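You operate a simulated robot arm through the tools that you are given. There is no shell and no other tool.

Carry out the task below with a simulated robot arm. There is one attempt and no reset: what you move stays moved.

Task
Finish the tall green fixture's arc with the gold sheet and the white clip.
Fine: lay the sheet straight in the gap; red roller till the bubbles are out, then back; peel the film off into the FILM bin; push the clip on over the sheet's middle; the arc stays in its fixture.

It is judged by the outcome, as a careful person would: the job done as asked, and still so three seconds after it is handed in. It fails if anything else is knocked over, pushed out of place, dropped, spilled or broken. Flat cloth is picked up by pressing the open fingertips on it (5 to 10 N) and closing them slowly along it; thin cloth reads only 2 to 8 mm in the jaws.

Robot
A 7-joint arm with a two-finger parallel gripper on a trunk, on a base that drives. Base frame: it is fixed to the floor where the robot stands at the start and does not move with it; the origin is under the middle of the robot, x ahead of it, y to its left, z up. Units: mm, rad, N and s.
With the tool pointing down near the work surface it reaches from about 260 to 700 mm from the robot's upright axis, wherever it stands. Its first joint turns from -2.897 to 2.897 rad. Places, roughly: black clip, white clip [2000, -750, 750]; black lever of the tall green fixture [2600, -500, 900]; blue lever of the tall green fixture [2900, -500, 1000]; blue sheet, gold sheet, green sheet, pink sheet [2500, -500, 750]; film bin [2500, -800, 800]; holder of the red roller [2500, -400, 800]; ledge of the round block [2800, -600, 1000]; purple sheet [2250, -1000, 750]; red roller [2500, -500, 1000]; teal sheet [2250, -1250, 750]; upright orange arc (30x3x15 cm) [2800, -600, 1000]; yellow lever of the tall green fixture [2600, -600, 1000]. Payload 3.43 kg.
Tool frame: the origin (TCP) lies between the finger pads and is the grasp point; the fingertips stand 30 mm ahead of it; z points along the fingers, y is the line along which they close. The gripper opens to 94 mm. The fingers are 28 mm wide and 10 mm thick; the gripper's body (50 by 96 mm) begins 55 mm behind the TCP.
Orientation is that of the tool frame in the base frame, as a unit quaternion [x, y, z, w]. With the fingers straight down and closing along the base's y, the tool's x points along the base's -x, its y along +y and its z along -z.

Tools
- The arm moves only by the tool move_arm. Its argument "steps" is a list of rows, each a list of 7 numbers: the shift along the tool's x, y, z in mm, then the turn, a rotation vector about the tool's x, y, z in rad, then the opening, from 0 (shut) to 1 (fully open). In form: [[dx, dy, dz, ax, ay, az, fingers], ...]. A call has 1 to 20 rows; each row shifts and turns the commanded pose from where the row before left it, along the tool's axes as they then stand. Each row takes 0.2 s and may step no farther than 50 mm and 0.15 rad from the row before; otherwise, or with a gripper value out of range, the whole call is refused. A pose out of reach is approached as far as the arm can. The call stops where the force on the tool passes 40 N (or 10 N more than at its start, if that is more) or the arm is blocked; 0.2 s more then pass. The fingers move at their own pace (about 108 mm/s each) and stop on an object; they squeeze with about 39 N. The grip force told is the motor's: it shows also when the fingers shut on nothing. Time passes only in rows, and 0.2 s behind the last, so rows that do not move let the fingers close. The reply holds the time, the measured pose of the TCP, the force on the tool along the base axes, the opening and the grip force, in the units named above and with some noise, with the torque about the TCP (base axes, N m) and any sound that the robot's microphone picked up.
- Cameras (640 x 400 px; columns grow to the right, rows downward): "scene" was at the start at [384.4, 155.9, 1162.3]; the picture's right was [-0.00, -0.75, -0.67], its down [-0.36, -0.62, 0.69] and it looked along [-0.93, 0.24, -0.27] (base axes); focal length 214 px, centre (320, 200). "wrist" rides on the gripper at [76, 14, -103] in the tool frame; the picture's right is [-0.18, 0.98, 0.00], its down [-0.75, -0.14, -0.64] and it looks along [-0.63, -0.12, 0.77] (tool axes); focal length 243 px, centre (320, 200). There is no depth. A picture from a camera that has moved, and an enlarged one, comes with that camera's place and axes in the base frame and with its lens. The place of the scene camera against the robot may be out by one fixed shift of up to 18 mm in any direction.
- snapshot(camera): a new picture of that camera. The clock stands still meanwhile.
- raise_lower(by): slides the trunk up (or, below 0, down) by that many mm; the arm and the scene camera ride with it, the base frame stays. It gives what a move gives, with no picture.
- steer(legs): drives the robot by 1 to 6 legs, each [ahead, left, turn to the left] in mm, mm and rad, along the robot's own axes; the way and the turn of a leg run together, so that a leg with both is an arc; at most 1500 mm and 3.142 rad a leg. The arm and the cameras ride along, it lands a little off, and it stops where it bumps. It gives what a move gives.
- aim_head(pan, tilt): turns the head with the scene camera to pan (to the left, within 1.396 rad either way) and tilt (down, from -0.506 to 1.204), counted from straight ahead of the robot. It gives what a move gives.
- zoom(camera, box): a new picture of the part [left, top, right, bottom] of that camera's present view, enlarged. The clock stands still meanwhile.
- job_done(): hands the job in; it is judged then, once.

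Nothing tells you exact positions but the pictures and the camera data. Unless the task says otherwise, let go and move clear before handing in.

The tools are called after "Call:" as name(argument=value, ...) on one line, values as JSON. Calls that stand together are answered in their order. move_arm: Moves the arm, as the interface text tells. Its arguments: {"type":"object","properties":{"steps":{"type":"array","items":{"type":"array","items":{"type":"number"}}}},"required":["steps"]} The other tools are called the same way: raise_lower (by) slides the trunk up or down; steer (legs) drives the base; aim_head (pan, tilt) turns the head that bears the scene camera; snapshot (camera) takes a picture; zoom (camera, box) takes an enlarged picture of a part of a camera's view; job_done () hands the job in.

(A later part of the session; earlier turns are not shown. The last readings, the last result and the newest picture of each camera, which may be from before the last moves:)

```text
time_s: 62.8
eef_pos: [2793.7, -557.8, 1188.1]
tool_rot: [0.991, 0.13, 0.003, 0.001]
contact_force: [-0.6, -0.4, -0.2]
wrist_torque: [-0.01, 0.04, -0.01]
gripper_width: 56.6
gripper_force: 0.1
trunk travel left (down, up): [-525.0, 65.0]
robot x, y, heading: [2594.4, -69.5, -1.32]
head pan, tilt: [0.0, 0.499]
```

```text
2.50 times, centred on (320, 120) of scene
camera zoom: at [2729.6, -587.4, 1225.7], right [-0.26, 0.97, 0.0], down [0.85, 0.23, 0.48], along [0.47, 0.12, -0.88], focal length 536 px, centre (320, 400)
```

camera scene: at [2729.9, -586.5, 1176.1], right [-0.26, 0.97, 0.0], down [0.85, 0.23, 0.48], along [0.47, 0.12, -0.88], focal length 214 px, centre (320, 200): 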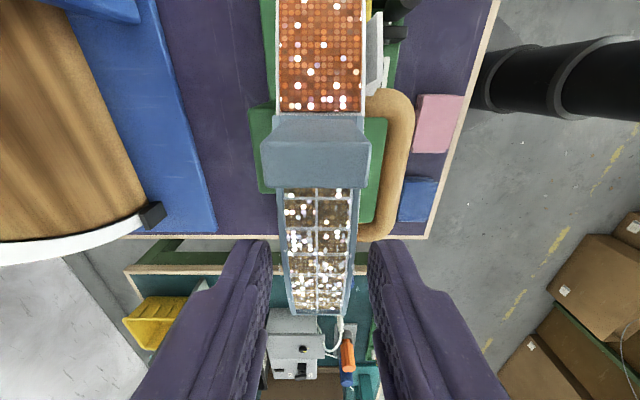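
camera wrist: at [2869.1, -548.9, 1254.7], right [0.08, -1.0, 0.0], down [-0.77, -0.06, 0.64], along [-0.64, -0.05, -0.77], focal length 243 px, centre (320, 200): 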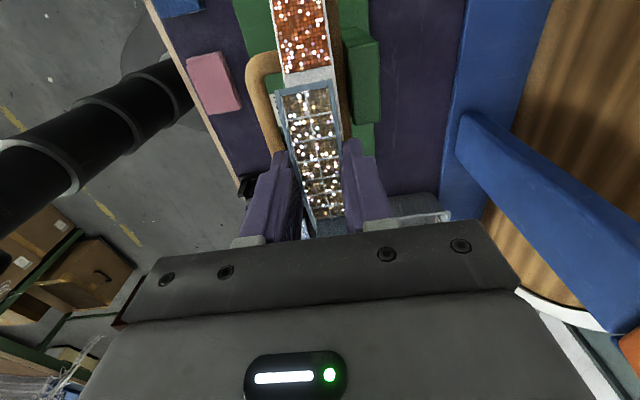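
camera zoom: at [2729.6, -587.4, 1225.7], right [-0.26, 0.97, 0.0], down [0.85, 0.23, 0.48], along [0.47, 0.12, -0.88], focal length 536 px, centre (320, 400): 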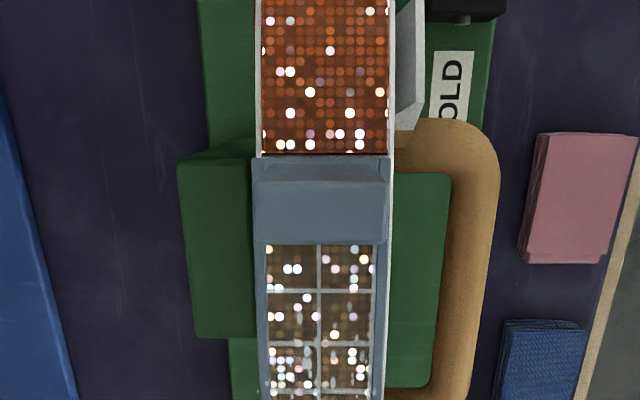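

I'll get the straight-down view to check lateral placement and straightness.

Call:
move_arm(steps=[[40, 10, 0, 0, 0, 0, 0.6], [40, 10, 0, 0, 0, 0, 0.6], [35, 3, 0, 0, 0, 0, 0.6], [0, 0, 0, 0, 0, 0, 0.6]])

Call:
aim_head(pan=0, tilt=0.0)

Call:
zoom(camera="scene", box=[260, 60, 420, 200])

Call:
zoom(camera="scene", box=[260, 180, 420, 320])

```text
time_s: 63.8
eef_pos: [2911.6, -554.7, 1190.7]
tool_rot: [0.991, 0.13, 0.003, 0.002]
contact_force: [0.2, 0.1, 0.3]
wrist_torque: [-0.02, -0.01, 0.03]
gripper_width: 56.5
gripper_force: 0.1
trunk travel left (down, up): [-525.0, 65.0]
robot x, y, heading: [2593.6, -70.2, -1.324]
head pan, tilt: [0.0, 0.499]
```

```text
time_s: 64.7
eef_pos: [2911.6, -552.8, 1190.5]
tool_rot: [0.991, 0.13, 0.002, 0.002]
contact_force: [-0.2, -0.5, -0.1]
wrist_torque: [0.01, -0.01, 0.02]
gripper_width: 56.6
gripper_force: 0.1
trunk travel left (down, up): [-525.0, 65.0]
robot x, y, heading: [2593.3, -65.7, -1.32]
head pan, tilt: [0.0, 0.0]
```

```text
2.86 times, centred on (340, 130) of scene
camera zoom: at [2803.3, -594.7, 1228.5], right [-0.26, 0.97, 0.0], down [0.97, 0.26, 0.01], along [0.01, 0.0, -1.0], focal length 613 px, centre (263, 400)
```

zoom: 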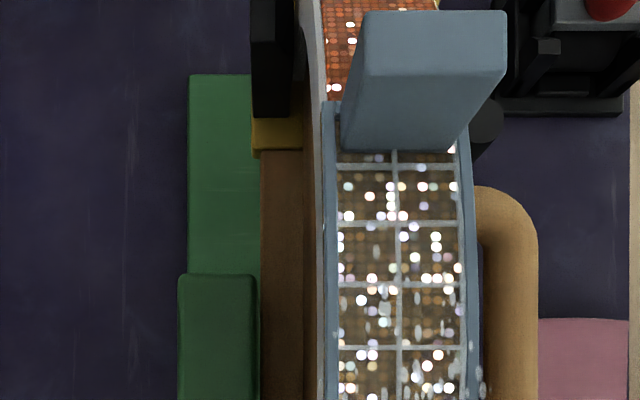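

```text
2.86 times, centred on (340, 250) of scene
camera zoom: at [2803.3, -594.7, 1228.5], right [-0.26, 0.97, 0.0], down [0.97, 0.26, 0.01], along [0.01, 0.0, -1.0], focal length 613 px, centre (263, 57)
```

zoom: 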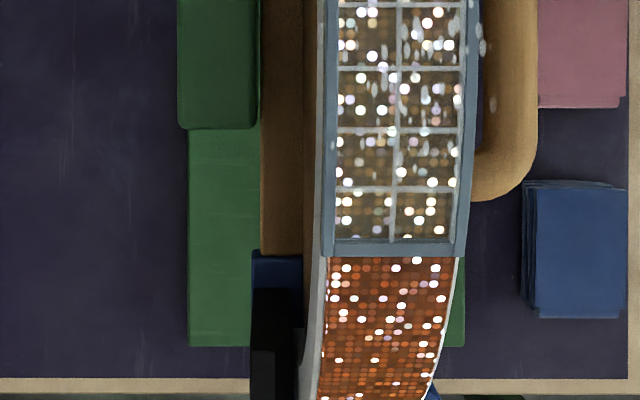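

The sheet is straight, centred laterally, with roughly 0–1 mm end margins; silvery bubble spots are visible under the film. Next the red roller: I'll move above its handle at about (2525,-447).

Call:
move_arm(steps=[[-38.4, -22.5, 0, 0, 0, 0, 0.8], [-38.4, -22.5, 0, 0, 0, 0, 0.8], [-38.4, -22.5, 0, 0, 0, 0, 0.8], [-38.4, -22.5, 0, 0, 0, 0, 0.8], [-38.4, -22.5, 0, 0, 0, 0, 0.8], [-38.4, -22.5, 0, 0, 0, 0, 0.8], [-38.4, -22.5, 0, 0, 0, 0, 0.8], [-38.4, -22.5, 0, 0, 0, 0, 0.8], [-38.4, -22.5, 0, 0, 0, 0, 0.8], [0, 0, 45, 0, 0, 0, 0.8], [0, 0, 45, 0, 0, 0, 0.8], [0, 0, 0, 0, 0, 0, 0.8]])

Call:
aim_head(pan=0, tilt=0.6)

Call:
snapshot(camera="scene")

Call:
snapshot(camera="wrist")

```text
time_s: 67.3
eef_pos: [2521.3, -446.2, 1099.0]
tool_rot: [0.991, 0.131, 0.002, 0.001]
contact_force: [-0.1, -0.2, 0.2]
wrist_torque: [0.03, 0.01, 0.01]
gripper_width: 75.2
gripper_force: 0.1
trunk travel left (down, up): [-525.0, 65.0]
robot x, y, heading: [2594.1, -70.5, -1.322]
head pan, tilt: [0.0, 0.0]
```

```text
time_s: 68.3
eef_pos: [2521.0, -445.7, 1099.3]
tool_rot: [0.991, 0.13, 0.003, 0.002]
contact_force: [0.9, 1.0, 0.6]
wrist_torque: [-0.03, -0.03, -0.05]
gripper_width: 75.5
gripper_force: 0.0
trunk travel left (down, up): [-525.0, 65.0]
robot x, y, heading: [2597.0, -69.9, -1.32]
head pan, tilt: [0.0, 0.6]
```

```text
taken
camera scene: at [2466.1, -474.1, 1139.3], right [-0.26, 0.97, 0.0], down [0.79, 0.21, 0.57], along [0.55, 0.14, -0.82], focal length 214 px, centre (320, 200)
```

scene: 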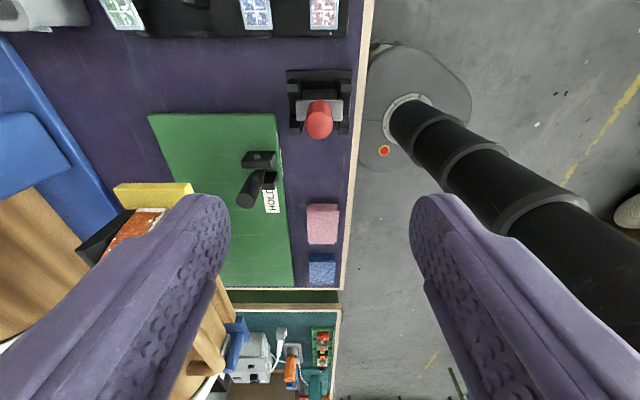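

```text
taken
camera wrist: at [2598.3, -440.2, 1201.9], right [0.08, -1.0, 0.0], down [-0.77, -0.06, 0.64], along [-0.64, -0.05, -0.77], focal length 243 px, centre (320, 200)
```

wrist: 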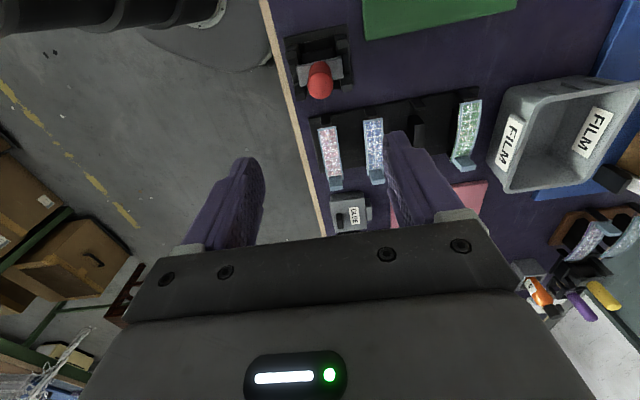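

The handle is right under the gripper. I'll descend to just above it and check before straddling it.

Call:
move_arm(steps=[[-1, 0, 45, 0, 0, 0, 0.8], [0, 0, 45, 0, 0, 0, 0.8], [0, 0, 40, 0, 0, 0, 0.8], [0, 0, 0, 0, 0, 0, 0.8]])

Call:
snapshot(camera="scene")

Call:
snapshot(camera="wrist")

```text
time_s: 69.3
eef_pos: [2525.1, -444.5, 967.6]
tool_rot: [0.991, 0.131, 0.001, 0.002]
contact_force: [0.4, 0.4, 0.6]
wrist_torque: [0.0, -0.03, -0.01]
gripper_width: 75.3
gripper_force: 0.0
trunk travel left (down, up): [-525.0, 65.0]
robot x, y, heading: [2597.3, -66.7, -1.316]
head pan, tilt: [0.0, 0.6]
```

```text
taken
camera scene: at [2469.3, -472.1, 1007.7], right [-0.26, 0.97, 0.0], down [0.79, 0.21, 0.57], along [0.55, 0.14, -0.82], focal length 214 px, centre (320, 200)
```

scene: 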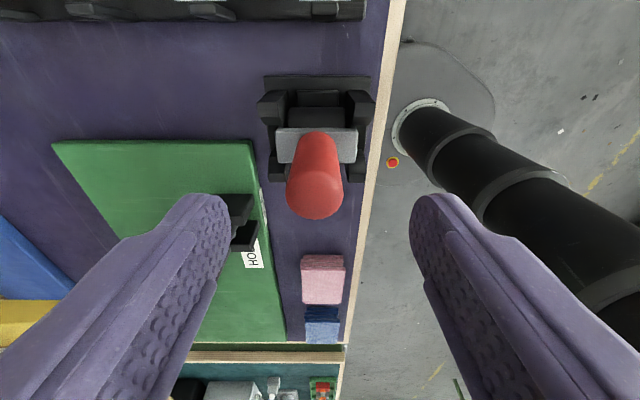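

```text
taken
camera wrist: at [2601.5, -438.1, 1070.2], right [0.08, -1.0, 0.0], down [-0.77, -0.06, 0.64], along [-0.64, -0.05, -0.77], focal length 243 px, centre (320, 200)
```

wrist: 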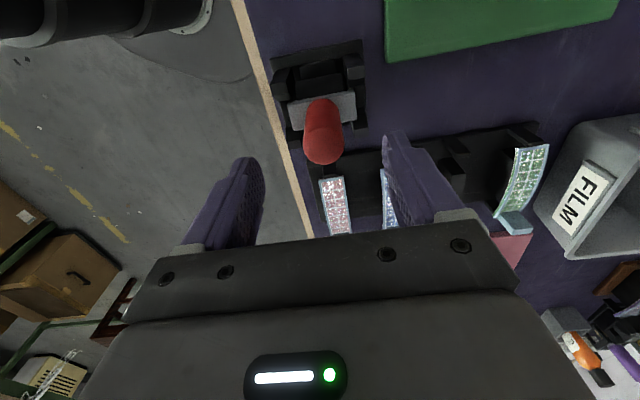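

The handle is about 2 mm off along y; I'll correct, descend around it, and close.

Call:
move_arm(steps=[[0, 2, 35, 0, 0, 0, 0.8], [0, 0, 35, 0, 0, 0, 0.8], [0, 0, 0, 0, 0, 0, 0.6], [0, 0, 0, 0, 0, 0, 0.45]])

Call:
snapshot(camera="scene")

Call:
snapshot(camera="wrist")

```text
time_s: 70.3
eef_pos: [2526.9, -447.0, 897.7]
tool_rot: [0.991, 0.131, 0.003, 0.001]
contact_force: [0.1, 0.6, -0.5]
wrist_torque: [0.0, -0.02, -0.01]
gripper_width: 42.3
gripper_force: 0.1
trunk travel left (down, up): [-525.0, 65.0]
robot x, y, heading: [2595.1, -71.3, -1.318]
head pan, tilt: [0.0, 0.6]
```

```text
taken
camera scene: at [2471.7, -475.4, 937.6], right [-0.26, 0.97, 0.0], down [0.79, 0.21, 0.57], along [0.55, 0.14, -0.82], focal length 214 px, centre (320, 200)
```

scene: 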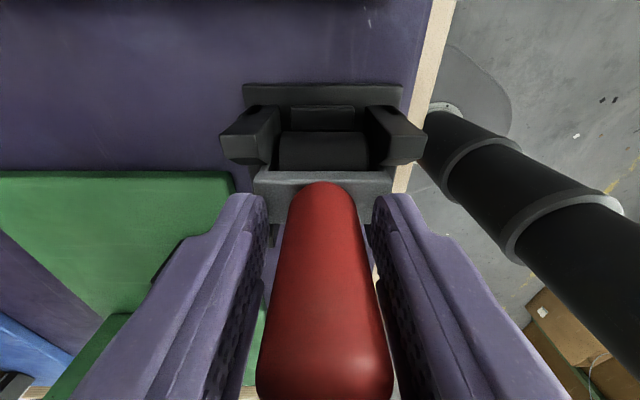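

```text
taken
camera wrist: at [2603.9, -441.5, 1000.1], right [0.08, -1.0, 0.0], down [-0.77, -0.06, 0.64], along [-0.64, -0.05, -0.77], focal length 243 px, centre (320, 200)
```

wrist: 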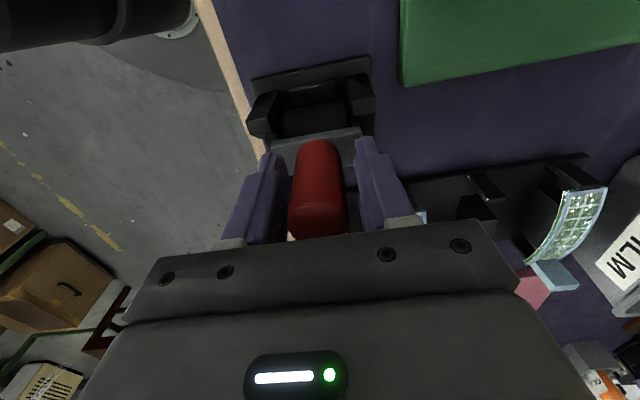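

The handle is between the fingers. Closing on it now.

Call:
move_arm(steps=[[0, 0, 0, 0, 0, 0, 0.35], [0, 0, 0, 0, 0, 0, 0.25], [0, 0, 0, 0, 0, 0, 0.15], [0, 0, 0, 0, 0, 0, 0.15]])

```text
time_s: 71.3
eef_pos: [2527.2, -447.6, 897.4]
tool_rot: [0.991, 0.131, 0.003, 0.002]
contact_force: [0.2, -0.2, 0.2]
wrist_torque: [-0.07, -0.06, 0.0]
gripper_width: 27.1
gripper_force: 39.3
trunk travel left (down, up): [-525.0, 65.0]
robot x, y, heading: [2593.6, -65.1, -1.323]
head pan, tilt: [0.0, 0.6]
```

Handle gripped (27 mm). I note the pick pose (2527,-447.5,897.5) for the return. Lifting straight up.

Call:
move_arm(steps=[[0, 0, -10, 0, 0, 0, 0.15], [0, 0, -20, 0, 0, 0, 0.15], [0, 0, -30, 0, 0, 0, 0.15], [0, 0, -30, 0, 0, 0, 0.15], [0, 0, 0, 0, 0, 0, 0.15]])

Call:
snapshot(camera="scene")

Call:
snapshot(camera="wrist")

```text
time_s: 72.5
eef_pos: [2524.0, -448.8, 988.8]
tool_rot: [0.991, 0.131, 0.003, 0.001]
contact_force: [-0.3, -0.7, -1.8]
wrist_torque: [0.02, -0.01, 0.04]
gripper_width: 27.3
gripper_force: 39.1
trunk travel left (down, up): [-525.0, 65.0]
robot x, y, heading: [2595.2, -71.9, -1.321]
head pan, tilt: [0.0, 0.6]
```

```text
taken
camera scene: at [2469.7, -475.8, 1027.7], right [-0.26, 0.97, 0.0], down [0.79, 0.21, 0.57], along [0.55, 0.14, -0.82], focal length 214 px, centre (320, 200)
```

scene: 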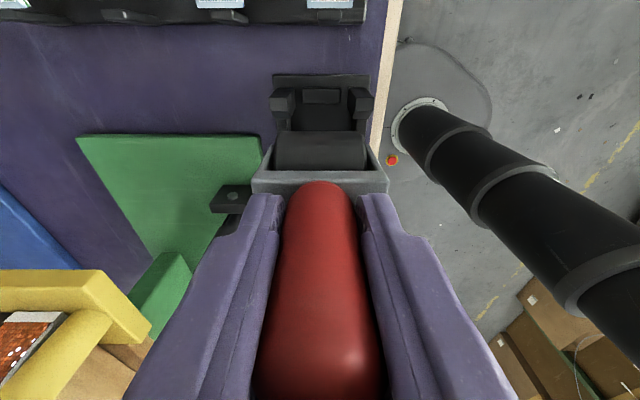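

```text
taken
camera wrist: at [2601.8, -441.9, 1090.3], right [0.08, -1.0, 0.0], down [-0.77, -0.06, 0.64], along [-0.64, -0.05, -0.77], focal length 243 px, centre (320, 200)
```

wrist: 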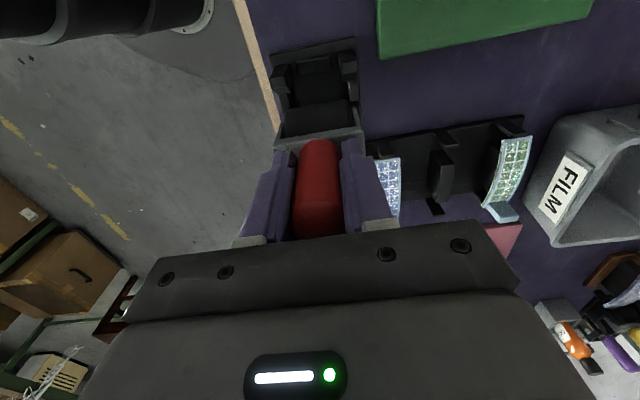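

The roller (45 mm wide black drum on a grey yoke) came up cleanly. I'll raise it high and carry it above the arc's +e1 side.

Call:
move_arm(steps=[[0, 0, -45, 0, 0, 0, 0.15], [0, 0, -45, 0, 0, 0, 0.15], [0, 0, -45, 0, 0, 0, 0.15], [0, 0, -45, 0, 0, 0, 0.15], [0, 0, -45, 0, 0, 0, 0.15], [0, 0, -36, 0, 0, 0, 0.15], [33.5, 21.6, 0, 0, 0, 0, 0.15], [33.5, 21.6, 0, 0, 0, 0, 0.15], [33.5, 21.6, 0, 0, 0, 0, 0.15], [33.5, 21.6, 0, 0, 0, 0, 0.15], [33.5, 21.6, 0, 0, 0, 0, 0.15], [33.5, 21.6, 0, 0, 0, 0, 0.15], [33.5, 21.6, 0, 0, 0, 0, 0.15], [33.5, 21.6, 0, 0, 0, 0, 0.15], [0, 0, 0, 0, 0, 0, 0.15]])

Call:
snapshot(camera="scene")

Call:
snapshot(camera="wrist")

```text
time_s: 75.7
eef_pos: [2822.5, -540.6, 1251.2]
tool_rot: [0.991, 0.13, 0.003, 0.001]
contact_force: [0.7, 0.4, -0.4]
wrist_torque: [0.0, -0.03, 0.03]
gripper_width: 27.0
gripper_force: 39.2
trunk travel left (down, up): [-525.0, 65.0]
robot x, y, heading: [2598.6, -69.7, -1.32]
head pan, tilt: [0.0, 0.6]
```

```text
taken
camera scene: at [2767.0, -568.1, 1291.4], right [-0.26, 0.97, 0.0], down [0.79, 0.21, 0.57], along [0.55, 0.14, -0.82], focal length 214 px, centre (320, 200)
```

scene: 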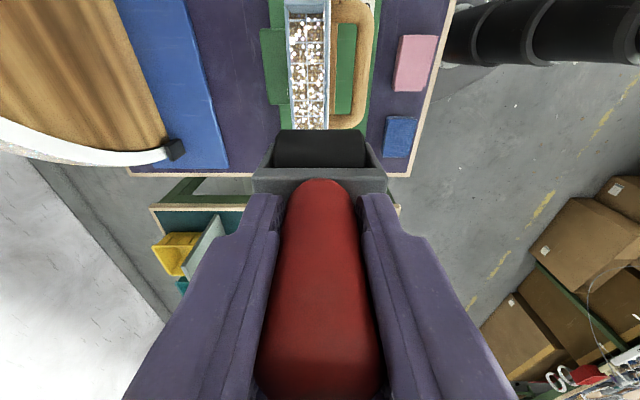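

```text
taken
camera wrist: at [2899.1, -534.3, 1354.0], right [0.08, -1.0, 0.0], down [-0.77, -0.06, 0.64], along [-0.64, -0.05, -0.77], focal length 243 px, centre (320, 200)
```

wrist: 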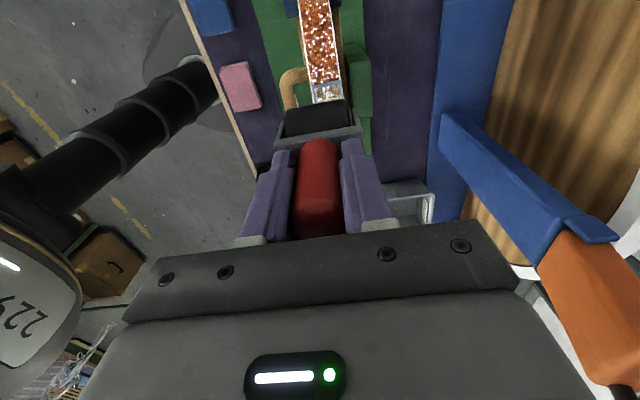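

The arc lies ~7 mm to the n-side of the drum's centre; I'll shift, descend and view the drum against the sheet.

Call:
move_arm(steps=[[0, 7.3, 0, 0, 0, 0, 0.15], [0, 0, 15, 0, 0, 0, 0.15], [0, 0, 15, 0, 0, 0, 0.15], [0, 0, 0, 0, 0, 0, 0.15]])

Call:
aim_head(pan=0, tilt=0.9)

Call:
snapshot(camera="scene")

Call:
aim_head(pan=0, tilt=0.6)

Call:
snapshot(camera="scene")

```text
time_s: 76.7
eef_pos: [2829.0, -550.5, 1220.3]
tool_rot: [0.991, 0.131, 0.002, 0.001]
contact_force: [-0.7, 0.1, -1.4]
wrist_torque: [-0.02, 0.01, -0.04]
gripper_width: 27.4
gripper_force: 38.9
trunk travel left (down, up): [-525.0, 65.0]
robot x, y, heading: [2596.7, -71.3, -1.325]
head pan, tilt: [0.0, 0.6]
```

```text
time_s: 77.5
eef_pos: [2830.8, -549.5, 1220.3]
tool_rot: [0.991, 0.131, 0.002, 0.001]
contact_force: [0.7, -0.2, -1.9]
wrist_torque: [0.01, 0.0, 0.02]
gripper_width: 27.4
gripper_force: 39.0
trunk travel left (down, up): [-525.0, 65.0]
robot x, y, heading: [2597.1, -73.2, -1.323]
head pan, tilt: [0.0, 0.901]
```

```text
taken
camera scene: at [2797.5, -570.6, 1272.8], right [-0.26, 0.97, 0.0], down [0.6, 0.16, 0.79], along [0.76, 0.2, -0.62], focal length 214 px, centre (320, 200)
```

scene: 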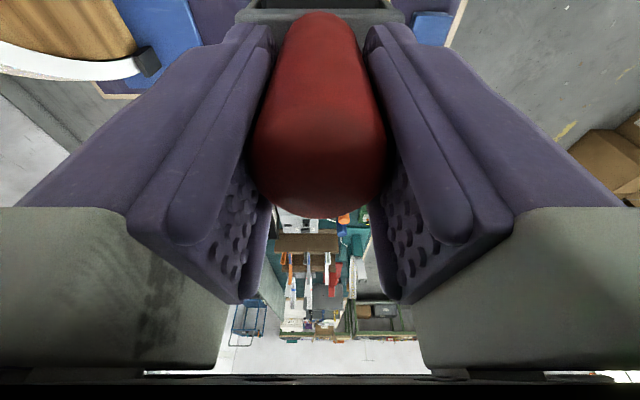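

```text
time_s: 78.3
eef_pos: [2828.8, -549.8, 1220.1]
tool_rot: [0.991, 0.13, 0.002, 0.002]
contact_force: [-0.4, -0.1, -2.2]
wrist_torque: [0.0, -0.03, -0.01]
gripper_width: 27.4
gripper_force: 38.5
trunk travel left (down, up): [-525.0, 65.0]
robot x, y, heading: [2598.5, -74.6, -1.32]
head pan, tilt: [0.0, 0.6]
```

```text
taken
camera scene: at [2773.8, -577.0, 1259.8], right [-0.26, 0.97, 0.0], down [0.79, 0.21, 0.57], along [0.55, 0.14, -0.82], focal length 214 px, centre (320, 200)
```

scene: 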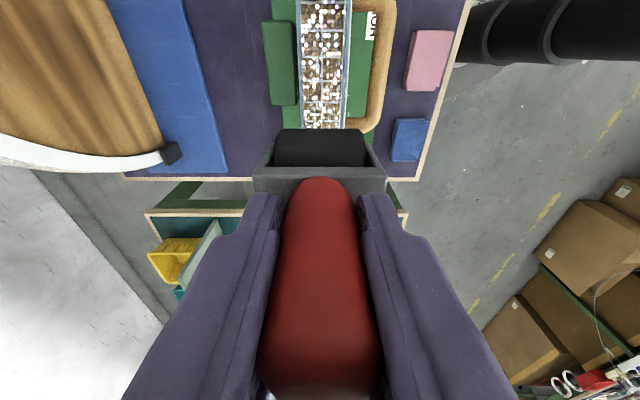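

Laterally centred now. I'll descend in small steps until the drum touches.

Call:
move_arm(steps=[[0, 0, 3, 0, 0, 0, 0.15], [0, 0, 3, 0, 0, 0, 0.15], [0, 0, 3, 0, 0, 0, 0.15], [0, 0, 3, 0, 0, 0, 0.15]])

```text
time_s: 79.3
eef_pos: [2830.1, -551.0, 1208.1]
tool_rot: [0.991, 0.131, 0.003, 0.001]
contact_force: [-0.3, -0.2, -1.8]
wrist_torque: [0.03, 0.0, 0.02]
gripper_width: 27.2
gripper_force: 38.8
trunk travel left (down, up): [-525.0, 65.0]
robot x, y, heading: [2596.2, -68.6, -1.323]
head pan, tilt: [0.0, 0.6]
```

Call:
move_arm(steps=[[0, 0, 3, 0, 0, 0, 0.15], [0, 0, 3, 0, 0, 0, 0.15], [0, 0, 2, 0, 0, 0, 0.15]])

Call:
snapshot(camera="scene")

```text
time_s: 80.1
eef_pos: [2831.5, -550.1, 1200.2]
tool_rot: [0.991, 0.13, 0.003, 0.002]
contact_force: [1.9, -0.2, 10.4]
wrist_torque: [0.49, -0.07, -0.05]
gripper_width: 27.1
gripper_force: 39.4
trunk travel left (down, up): [-525.0, 65.0]
robot x, y, heading: [2595.7, -66.5, -1.322]
head pan, tilt: [0.0, 0.6]
```

```text
taken
camera scene: at [2775.5, -578.0, 1240.6], right [-0.26, 0.97, -0.01], down [0.79, 0.22, 0.57], along [0.55, 0.14, -0.82], focal length 214 px, centre (320, 200)
```

scene: 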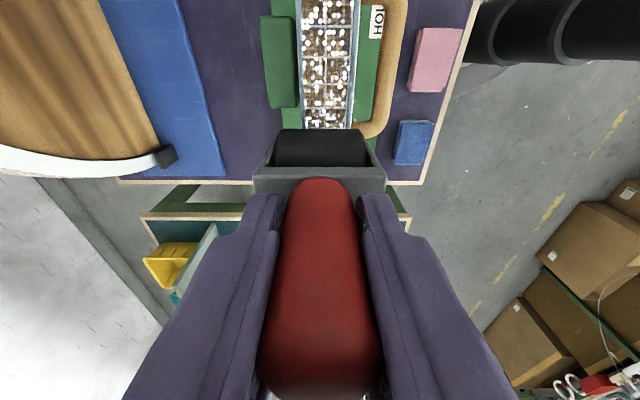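

Contact of ~10 N, but the torque suggests it's off-centre toward the robot side. I'll inspect before rolling.

Call:
zoom(camera="scene", box=[230, 60, 430, 210])

Call:
zoom(camera="wrist", box=[230, 30, 430, 230])

```text
2.67 times, centred on (330, 135) of scene
camera zoom: at [2775.5, -578.0, 1240.6], right [-0.26, 0.97, -0.01], down [0.79, 0.22, 0.57], along [0.55, 0.14, -0.82], focal length 572 px, centre (293, 373)
```

zoom: 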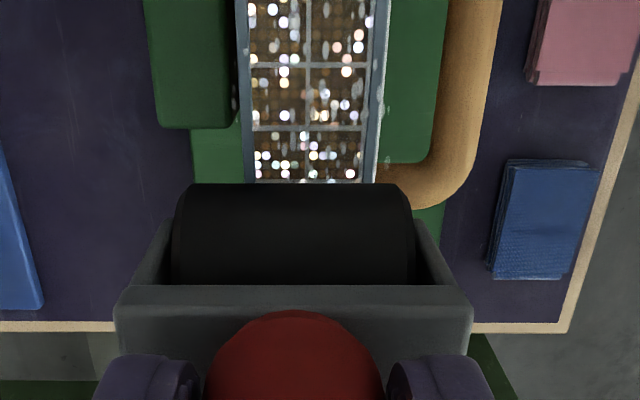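

```text
2.00 times, centred on (330, 130) of wrist
camera zoom: at [2907.6, -543.9, 1303.3], right [0.08, -1.0, 0.0], down [-0.77, -0.06, 0.64], along [-0.64, -0.05, -0.77], focal length 485 px, centre (300, 340)
```

zoom: 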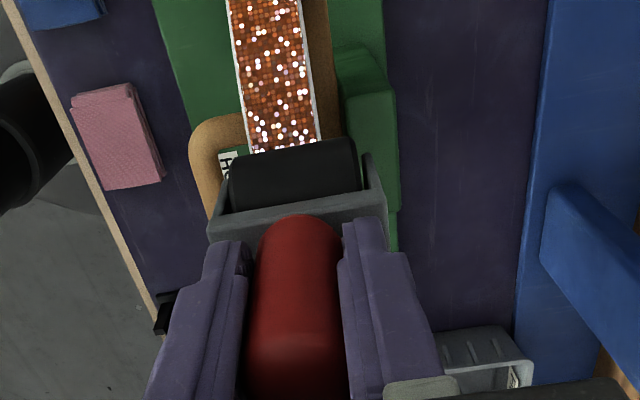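

The drum is ~5 mm too far toward n. I'll lift slightly, shift back, and press again.

Call:
move_arm(steps=[[0, 0, -6, 0, 0, 0, 0.15], [0, -4.8, 0, 0, 0, 0, 0.15], [0, 0, 0, 0, 0, 0, 0.15]])

Call:
move_arm(steps=[[0, 0, 3, 0, 0, 0, 0.15], [0, 0, 2, 0, 0, 0, 0.15], [0, 0, 0, 0, 0, 0, 0.15]])

Call:
zoom(camera="scene", box=[230, 60, 430, 210])

```text
time_s: 80.9
eef_pos: [2828.1, -545.9, 1204.2]
tool_rot: [0.991, 0.13, 0.004, 0.001]
contact_force: [0.3, -0.3, -2.5]
wrist_torque: [-0.02, -0.02, 0.02]
gripper_width: 27.1
gripper_force: 39.3
trunk travel left (down, up): [-525.0, 65.0]
robot x, y, heading: [2597.7, -68.2, -1.32]
head pan, tilt: [0.0, 0.6]
```

```text
time_s: 81.7
eef_pos: [2828.7, -546.5, 1201.7]
tool_rot: [0.991, 0.131, 0.004, 0.001]
contact_force: [2.3, 0.8, 7.5]
wrist_torque: [0.18, -0.13, -0.02]
gripper_width: 27.4
gripper_force: 38.7
trunk travel left (down, up): [-525.0, 65.0]
robot x, y, heading: [2597.3, -67.9, -1.317]
head pan, tilt: [0.0, 0.6]
```

```text
2.67 times, centred on (330, 135) of scene
camera zoom: at [2773.9, -573.1, 1241.4], right [-0.26, 0.97, 0.0], down [0.79, 0.22, 0.57], along [0.55, 0.14, -0.82], focal length 572 px, centre (293, 373)
```

zoom: 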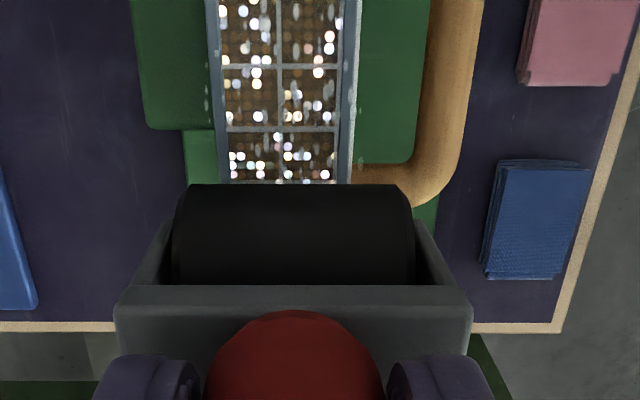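

Contact is now well centred (sheet slope shows as expected). I'll add slight pressure and roll outward to the far end of the sheet then back to the middle.

Call:
move_arm(steps=[[0, 0.8, 1, 0, 0, 0, 0.15], [5, 0, 1.26, 0, 0, 0, 0.15], [5, 0, 1.4, 0, 0, 0, 0.15], [-5, 0, -1.4, 0, 0, 0, 0.15], [-5, 0, -1.26, 0, 0, 0, 0.15], [-5, 0, -1.11, 0, 0, 0, 0.15], [-5, 0, -0.97, 0, 0, 0, 0.15], [-5, 0, -0.82, 0, 0, 0, 0.15], [-5, 0, -0.68, 0, 0, 0, 0.15], [-5, 0, -0.53, 0, 0, 0, 0.15], [0, 0, 0, 0, 0, 0, 0.15]])

Call:
snapshot(camera="scene")

Call:
zoom(camera="wrist", box=[230, 30, 430, 230])

```text
time_s: 84.1
eef_pos: [2805.0, -552.1, 1204.6]
tool_rot: [0.992, 0.13, 0.002, 0.002]
contact_force: [2.2, 0.3, 14.5]
wrist_torque: [0.05, -0.09, -0.01]
gripper_width: 26.9
gripper_force: 38.8
trunk travel left (down, up): [-525.0, 65.0]
robot x, y, heading: [2596.3, -67.1, -1.324]
head pan, tilt: [0.0, 0.6]
```

```text
taken
camera scene: at [2749.5, -579.7, 1244.5], right [-0.26, 0.97, 0.0], down [0.79, 0.22, 0.57], along [0.55, 0.14, -0.82], focal length 214 px, centre (320, 200)
```

scene: 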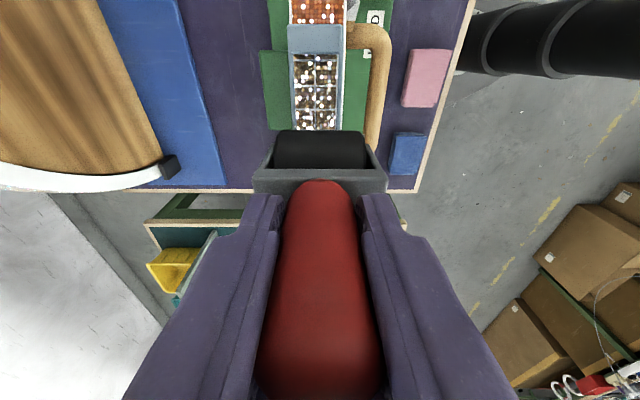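

```text
2.00 times, centred on (330, 130) of wrist
camera zoom: at [2881.6, -545.7, 1307.0], right [0.08, -1.0, 0.0], down [-0.77, -0.06, 0.64], along [-0.64, -0.05, -0.77], focal length 485 px, centre (300, 340)
```

zoom: 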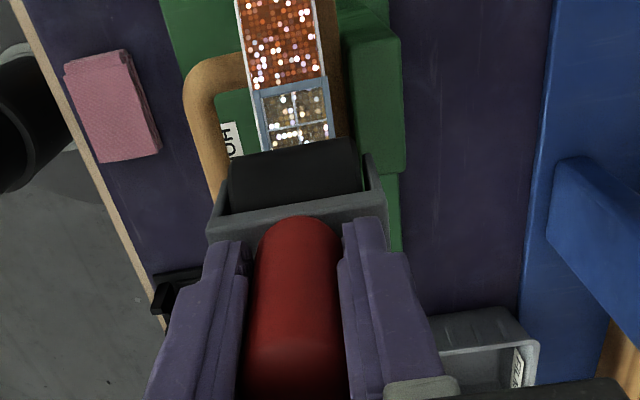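

Rolling works at ~15 N and the rolled end looks clean. I'll look at the tab and remaining area before continuing.

Call:
zoom(camera="scene", box=[250, 0, 410, 140])

Call:
zoom(camera="wrist", box=[260, 30, 380, 130])

```text
2.86 times, centred on (330, 70) of scene
camera zoom: at [2749.5, -579.7, 1244.5], right [-0.26, 0.97, 0.0], down [0.79, 0.22, 0.57], along [0.55, 0.14, -0.82], focal length 613 px, centre (291, 571)
```

zoom: 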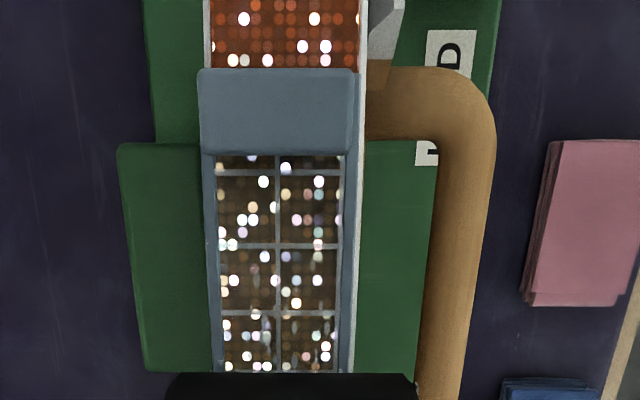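

```text
4.00 times, centred on (320, 80) of wrist
camera zoom: at [2881.6, -545.7, 1307.0], right [0.08, -1.0, 0.0], down [-0.77, -0.06, 0.64], along [-0.64, -0.05, -0.77], focal length 970 px, centre (320, 680)
```

zoom: 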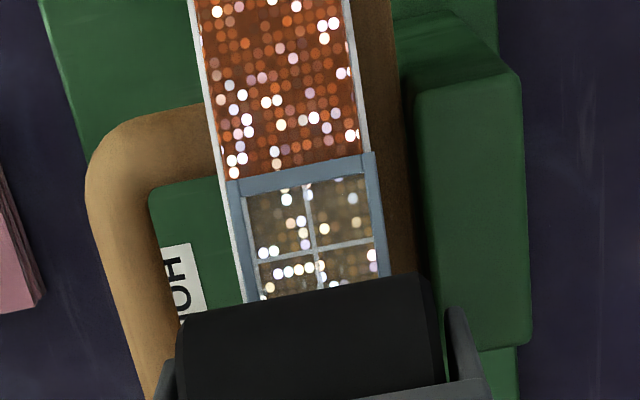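

I'll continue rolling toward the tab, stopping short of it.

Call:
move_arm(steps=[[-5, 0.3, -0.41, 0, 0, 0, 0.15], [-5, 0.3, -0.27, 0, 0, 0, 0.15], [-5, 0, -0.12, 0, 0, 0, 0.15], [-5, 0, 0.02, 0, 0, 0, 0.15], [-5, 0, 0.17, 0, 0, 0, 0.15], [0, 0, 0, 0, 0, 0, 0.15]])

Call:
snapshot(camera="scene")

Call:
zoom(camera="scene", box=[250, 20, 410, 160])

Call:
zoom(camera="wrist", box=[260, 30, 380, 130])

```text
time_s: 85.5
eef_pos: [2778.4, -560.5, 1205.0]
tool_rot: [0.991, 0.131, 0.002, 0.001]
contact_force: [-0.3, 0.0, 2.1]
wrist_torque: [-0.03, 0.0, 0.03]
gripper_width: 27.4
gripper_force: 39.1
trunk travel left (down, up): [-525.0, 65.0]
robot x, y, heading: [2595.5, -69.2, -1.321]
head pan, tilt: [0.0, 0.6]
```

```text
taken
camera scene: at [2724.1, -587.6, 1244.1], right [-0.26, 0.97, 0.0], down [0.79, 0.21, 0.57], along [0.55, 0.14, -0.82], focal length 214 px, centre (320, 200)
```

scene: 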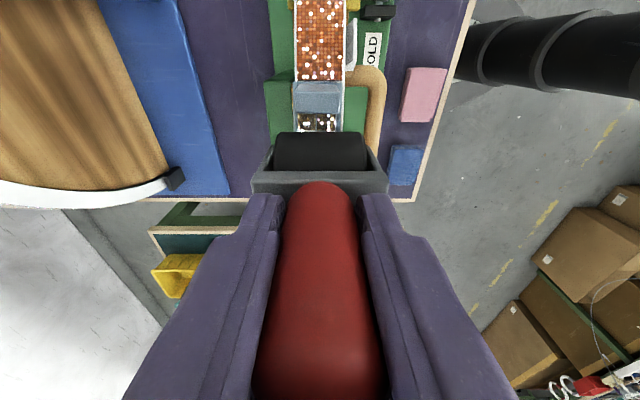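

```text
2.86 times, centred on (330, 90) of scene
camera zoom: at [2724.1, -587.6, 1244.1], right [-0.26, 0.97, 0.0], down [0.79, 0.21, 0.57], along [0.55, 0.14, -0.82], focal length 613 px, centre (291, 514)
```

zoom: 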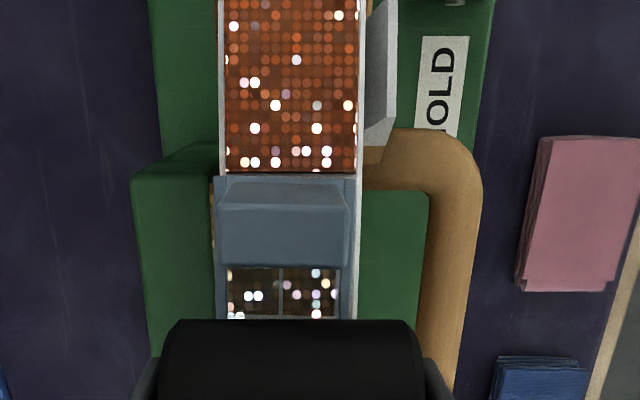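

```text
4.00 times, centred on (320, 80) of wrist
camera zoom: at [2856.3, -553.7, 1306.6], right [0.08, -1.0, 0.0], down [-0.77, -0.06, 0.64], along [-0.64, -0.05, -0.77], focal length 970 px, centre (320, 680)
```

zoom: 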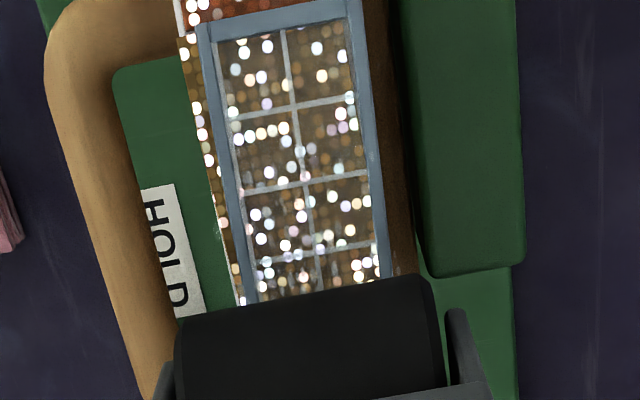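

The force dropped and something looks shifted between film and sheet edges. I'll lift off and inspect closely before continuing.

Call:
move_arm(steps=[[0, 0, -10, 0, 0, 0, 0.15], [0, 0, -30, 0, 0, 0, 0.15], [40, 0, 0, 0, 0, 0, 0.15], [40, 0, 0, 0, 0, 0, 0.15], [40, 0, 0, 0, 0, 0, 0.15], [0, 0, 0, 0, 0, 0, 0.15]])

Call:
aim_head(pan=0, tilt=0.0)

Call:
snapshot(camera="scene")

Call:
zoom(camera="scene", box=[250, 90, 410, 200])

Call:
zoom(camera="scene", box=[250, 180, 410, 290])

```text
time_s: 86.9
eef_pos: [2899.2, -529.1, 1245.5]
tool_rot: [0.992, 0.129, 0.003, 0.002]
contact_force: [-0.2, 0.0, -2.0]
wrist_torque: [-0.02, -0.04, 0.02]
gripper_width: 27.2
gripper_force: 39.3
trunk travel left (down, up): [-525.0, 65.0]
robot x, y, heading: [2596.8, -66.6, -1.324]
head pan, tilt: [0.0, 0.6]
```

```text
time_s: 87.9
eef_pos: [2899.3, -529.6, 1245.9]
tool_rot: [0.991, 0.13, 0.002, 0.001]
contact_force: [0.1, -0.1, -1.6]
wrist_torque: [0.01, 0.01, -0.03]
gripper_width: 27.4
gripper_force: 39.6
trunk travel left (down, up): [-525.0, 65.0]
robot x, y, heading: [2599.0, -66.7, -1.318]
head pan, tilt: [0.0, 0.0]
```

```text
taken
camera scene: at [2791.3, -571.1, 1283.0], right [-0.26, 0.97, 0.0], down [0.97, 0.26, 0.01], along [0.01, 0.0, -1.0], focal length 214 px, centre (320, 200)
```

scene: 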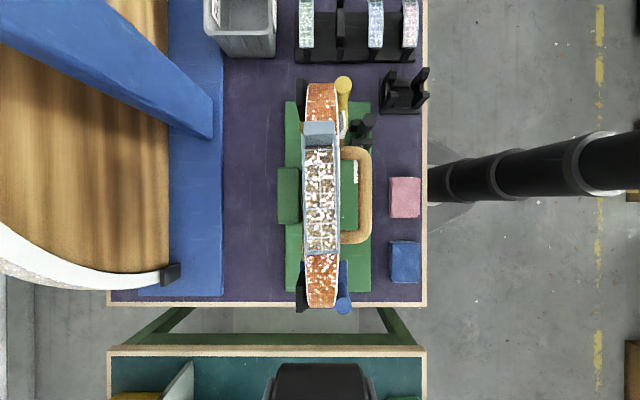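

```text
3.64 times, centred on (330, 145) of scene
camera zoom: at [2791.3, -571.1, 1283.0], right [-0.26, 0.97, 0.0], down [0.97, 0.26, 0.01], along [0.01, 0.0, -1.0], focal length 780 px, centre (284, 400)
```

zoom: 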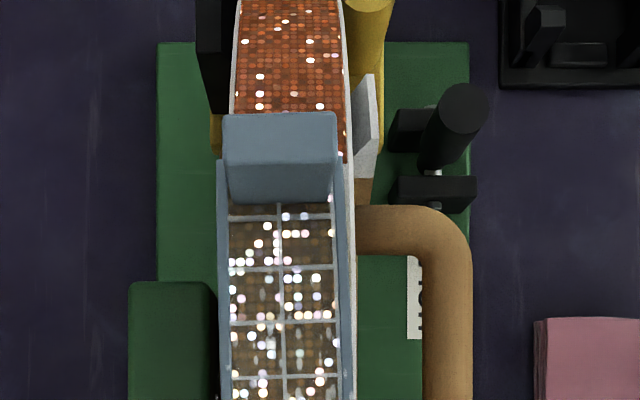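

```text
3.64 times, centred on (330, 235) of scene
camera zoom: at [2791.3, -571.1, 1283.0], right [-0.26, 0.97, 0.0], down [0.97, 0.26, 0.01], along [0.01, 0.0, -1.0], focal length 780 px, centre (284, 73)
```

zoom: 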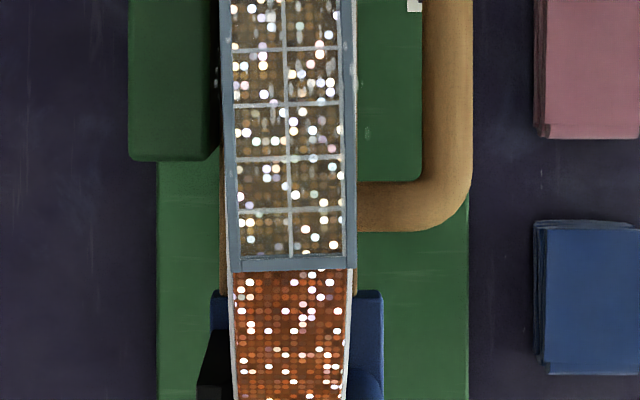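

The film now looks yawed ~0.02 rad and I need to see whether the gold sheet itself moved. I'll zoom in strongly on the edges.

Call:
zoom(camera="scene", box=[290, 180, 360, 225])

Call:
zoom(camera="scene", box=[290, 220, 360, 265])

Call:
zoom(camera="scene", box=[290, 110, 360, 155])

Call:
zoom(camera="wrist", box=[270, 60, 370, 130])

```text
8.89 times, centred on (325, 202) of scene
camera zoom: at [2791.3, -571.1, 1283.0], right [-0.26, 0.97, 0.0], down [0.97, 0.26, 0.01], along [0.01, 0.0, -1.0], focal length 1906 px, centre (276, 178)
```

zoom: 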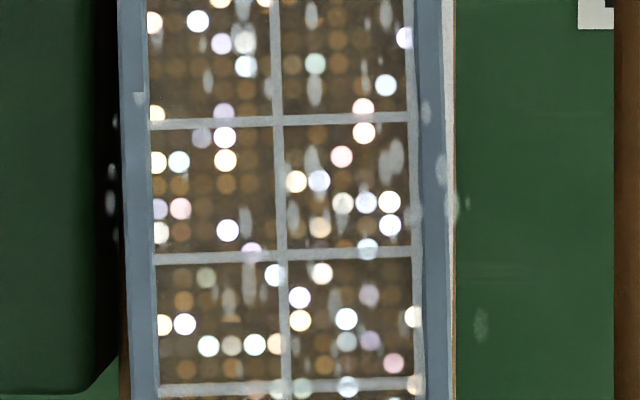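

```text
8.89 times, centred on (325, 242) of scene
camera zoom: at [2791.3, -571.1, 1283.0], right [-0.26, 0.97, 0.0], down [0.97, 0.26, 0.01], along [0.01, 0.0, -1.0], focal length 1906 px, centre (276, -178)
```

zoom: 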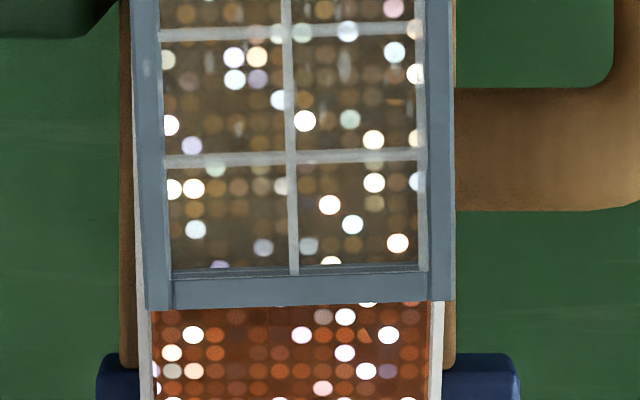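

```text
8.89 times, centred on (325, 132) of scene
camera zoom: at [2791.3, -571.1, 1283.0], right [-0.26, 0.97, 0.0], down [0.97, 0.26, 0.01], along [0.01, 0.0, -1.0], focal length 1906 px, centre (276, 800)
```

zoom: 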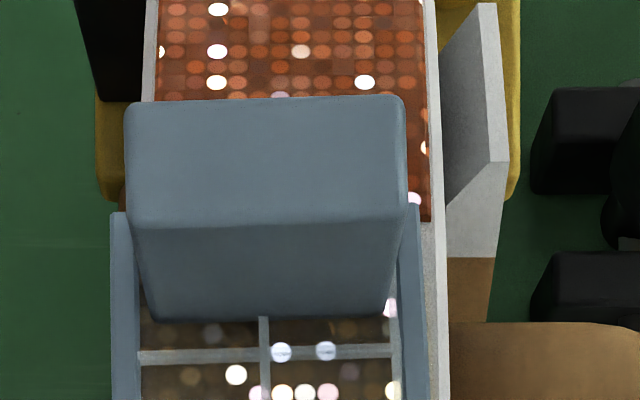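

```text
5.71 times, centred on (320, 95) of wrist
camera zoom: at [2976.7, -522.9, 1347.4], right [0.08, -1.0, 0.0], down [-0.77, -0.06, 0.64], along [-0.64, -0.05, -0.77], focal length 1386 px, centre (320, 800)
```

zoom: 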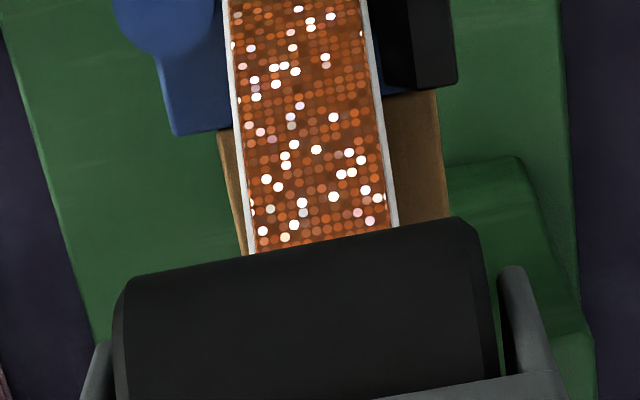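

Bubbles remain in the middle; the rolled +e1 end is clean. The film is within ~1–2 mm and 1.4° of the arc. I'll continue rolling the middle with precise centring.

Call:
move_arm(steps=[[-35, -0.5, 0, 0, 0, 0, 0.15], [-35, -0.5, 0, 0, 0, 0, 0.15], [-29, -0.3, 0, 0, 0, 0, 0.15], [0, 0, 18, 0, 0, 0, 0.15], [0, 0, 16, 0, 0, 0, 0.15], [0, 0, 0, 0, 0, 0, 0.15]])

Call:
aim_head(pan=0, tilt=0.6)

Call:
zoom(camera="scene", box=[230, 20, 430, 180])

```text
time_s: 89.3
eef_pos: [2800.3, -552.5, 1211.1]
tool_rot: [0.991, 0.13, 0.002, 0.002]
contact_force: [-0.9, 0.9, -2.2]
wrist_torque: [0.04, 0.04, -0.01]
gripper_width: 27.0
gripper_force: 38.6
trunk travel left (down, up): [-525.0, 65.0]
robot x, y, heading: [2596.0, -69.3, -1.321]
head pan, tilt: [0.0, 0.0]
```

```text
time_s: 90.3
eef_pos: [2801.1, -553.6, 1210.0]
tool_rot: [0.991, 0.13, 0.002, 0.001]
contact_force: [-0.5, -0.3, -1.9]
wrist_torque: [0.04, 0.04, 0.0]
gripper_width: 27.3
gripper_force: 39.0
trunk travel left (down, up): [-525.0, 65.0]
robot x, y, heading: [2597.0, -66.1, -1.322]
head pan, tilt: [0.0, 0.6]
```

```text
2.50 times, centred on (330, 100) of scene
camera zoom: at [2745.0, -580.8, 1250.5], right [-0.26, 0.97, 0.0], down [0.79, 0.21, 0.57], along [0.55, 0.14, -0.82], focal length 536 px, centre (295, 450)
```

zoom: 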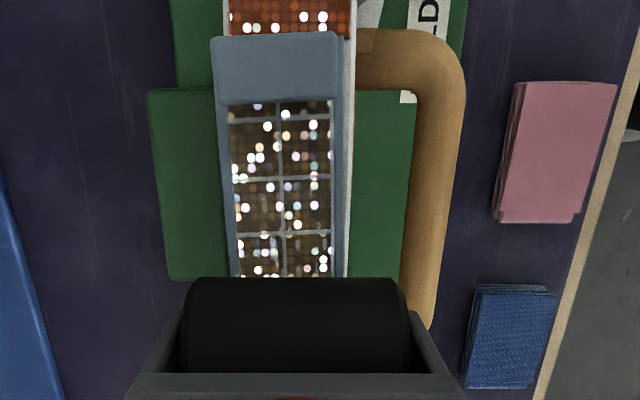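

I'll press gently here and roll toward the tab with frequent force checks.

Call:
move_arm(steps=[[0, 0, 2.5, 0, 0, 0, 0.15], [0, 0, 2, 0, 0, 0, 0.15], [0, 0, 0, 0, 0, 0, 0.15]])

```text
time_s: 91.1
eef_pos: [2801.5, -554.3, 1206.7]
tool_rot: [0.991, 0.13, 0.003, 0.002]
contact_force: [0.2, 1.1, 2.2]
wrist_torque: [0.09, -0.03, -0.03]
gripper_width: 27.2
gripper_force: 39.7
trunk travel left (down, up): [-525.0, 65.0]
robot x, y, heading: [2595.6, -69.3, -1.323]
head pan, tilt: [0.0, 0.6]
```

Call:
move_arm(steps=[[0, 0, 2, 0, 0, 0, 0.15], [-5, 0, -0.2, 0, 0, 0, 0.15], [-5, 0, 0, 0, 0, 0, 0.15]])

```text
time_s: 91.9
eef_pos: [2792.0, -555.8, 1205.2]
tool_rot: [0.991, 0.13, 0.003, 0.003]
contact_force: [-0.1, 2.0, 13.4]
wrist_torque: [0.14, 0.01, -0.02]
gripper_width: 27.5
gripper_force: 38.8
trunk travel left (down, up): [-525.0, 65.0]
robot x, y, heading: [2591.2, -66.3, -1.323]
head pan, tilt: [0.0, 0.6]
```

Call:
move_arm(steps=[[-5, -0.5, 0.1, 0, 0, 0, 0.15], [-5, -0.4, 0.3, 0, 0, 0, 0.15], [-5, 0, 0.4, 0, 0, 0, 0.15]])

Call:
zoom(camera="scene", box=[230, 40, 430, 200])

Call:
zoom(camera="wrist", box=[260, 20, 400, 130])

```text
time_s: 92.7
eef_pos: [2775.3, -557.6, 1203.9]
tool_rot: [0.991, 0.13, 0.002, 0.001]
contact_force: [0.6, 0.1, 3.1]
wrist_torque: [0.06, 0.04, -0.02]
gripper_width: 27.3
gripper_force: 39.1
trunk travel left (down, up): [-525.0, 65.0]
robot x, y, heading: [2597.1, -67.6, -1.318]
head pan, tilt: [0.0, 0.6]
```

```text
2.50 times, centred on (330, 120) of scene
camera zoom: at [2719.8, -585.3, 1243.7], right [-0.26, 0.97, 0.0], down [0.79, 0.21, 0.57], along [0.55, 0.14, -0.82], focal length 536 px, centre (295, 400)
```

zoom: 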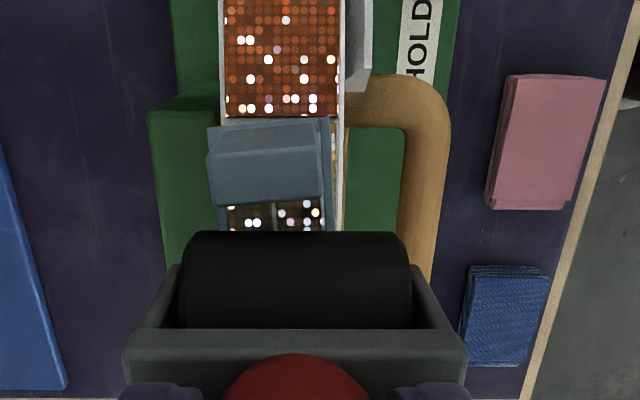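

```text
3.64 times, centred on (330, 75) of wrist
camera zoom: at [2851.9, -551.4, 1306.3], right [0.08, -1.0, 0.0], down [-0.77, -0.06, 0.64], along [-0.64, -0.05, -0.77], focal length 882 px, centre (284, 654)
```

zoom: 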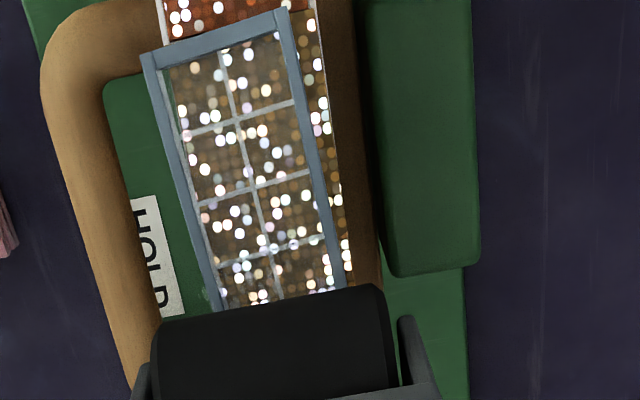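

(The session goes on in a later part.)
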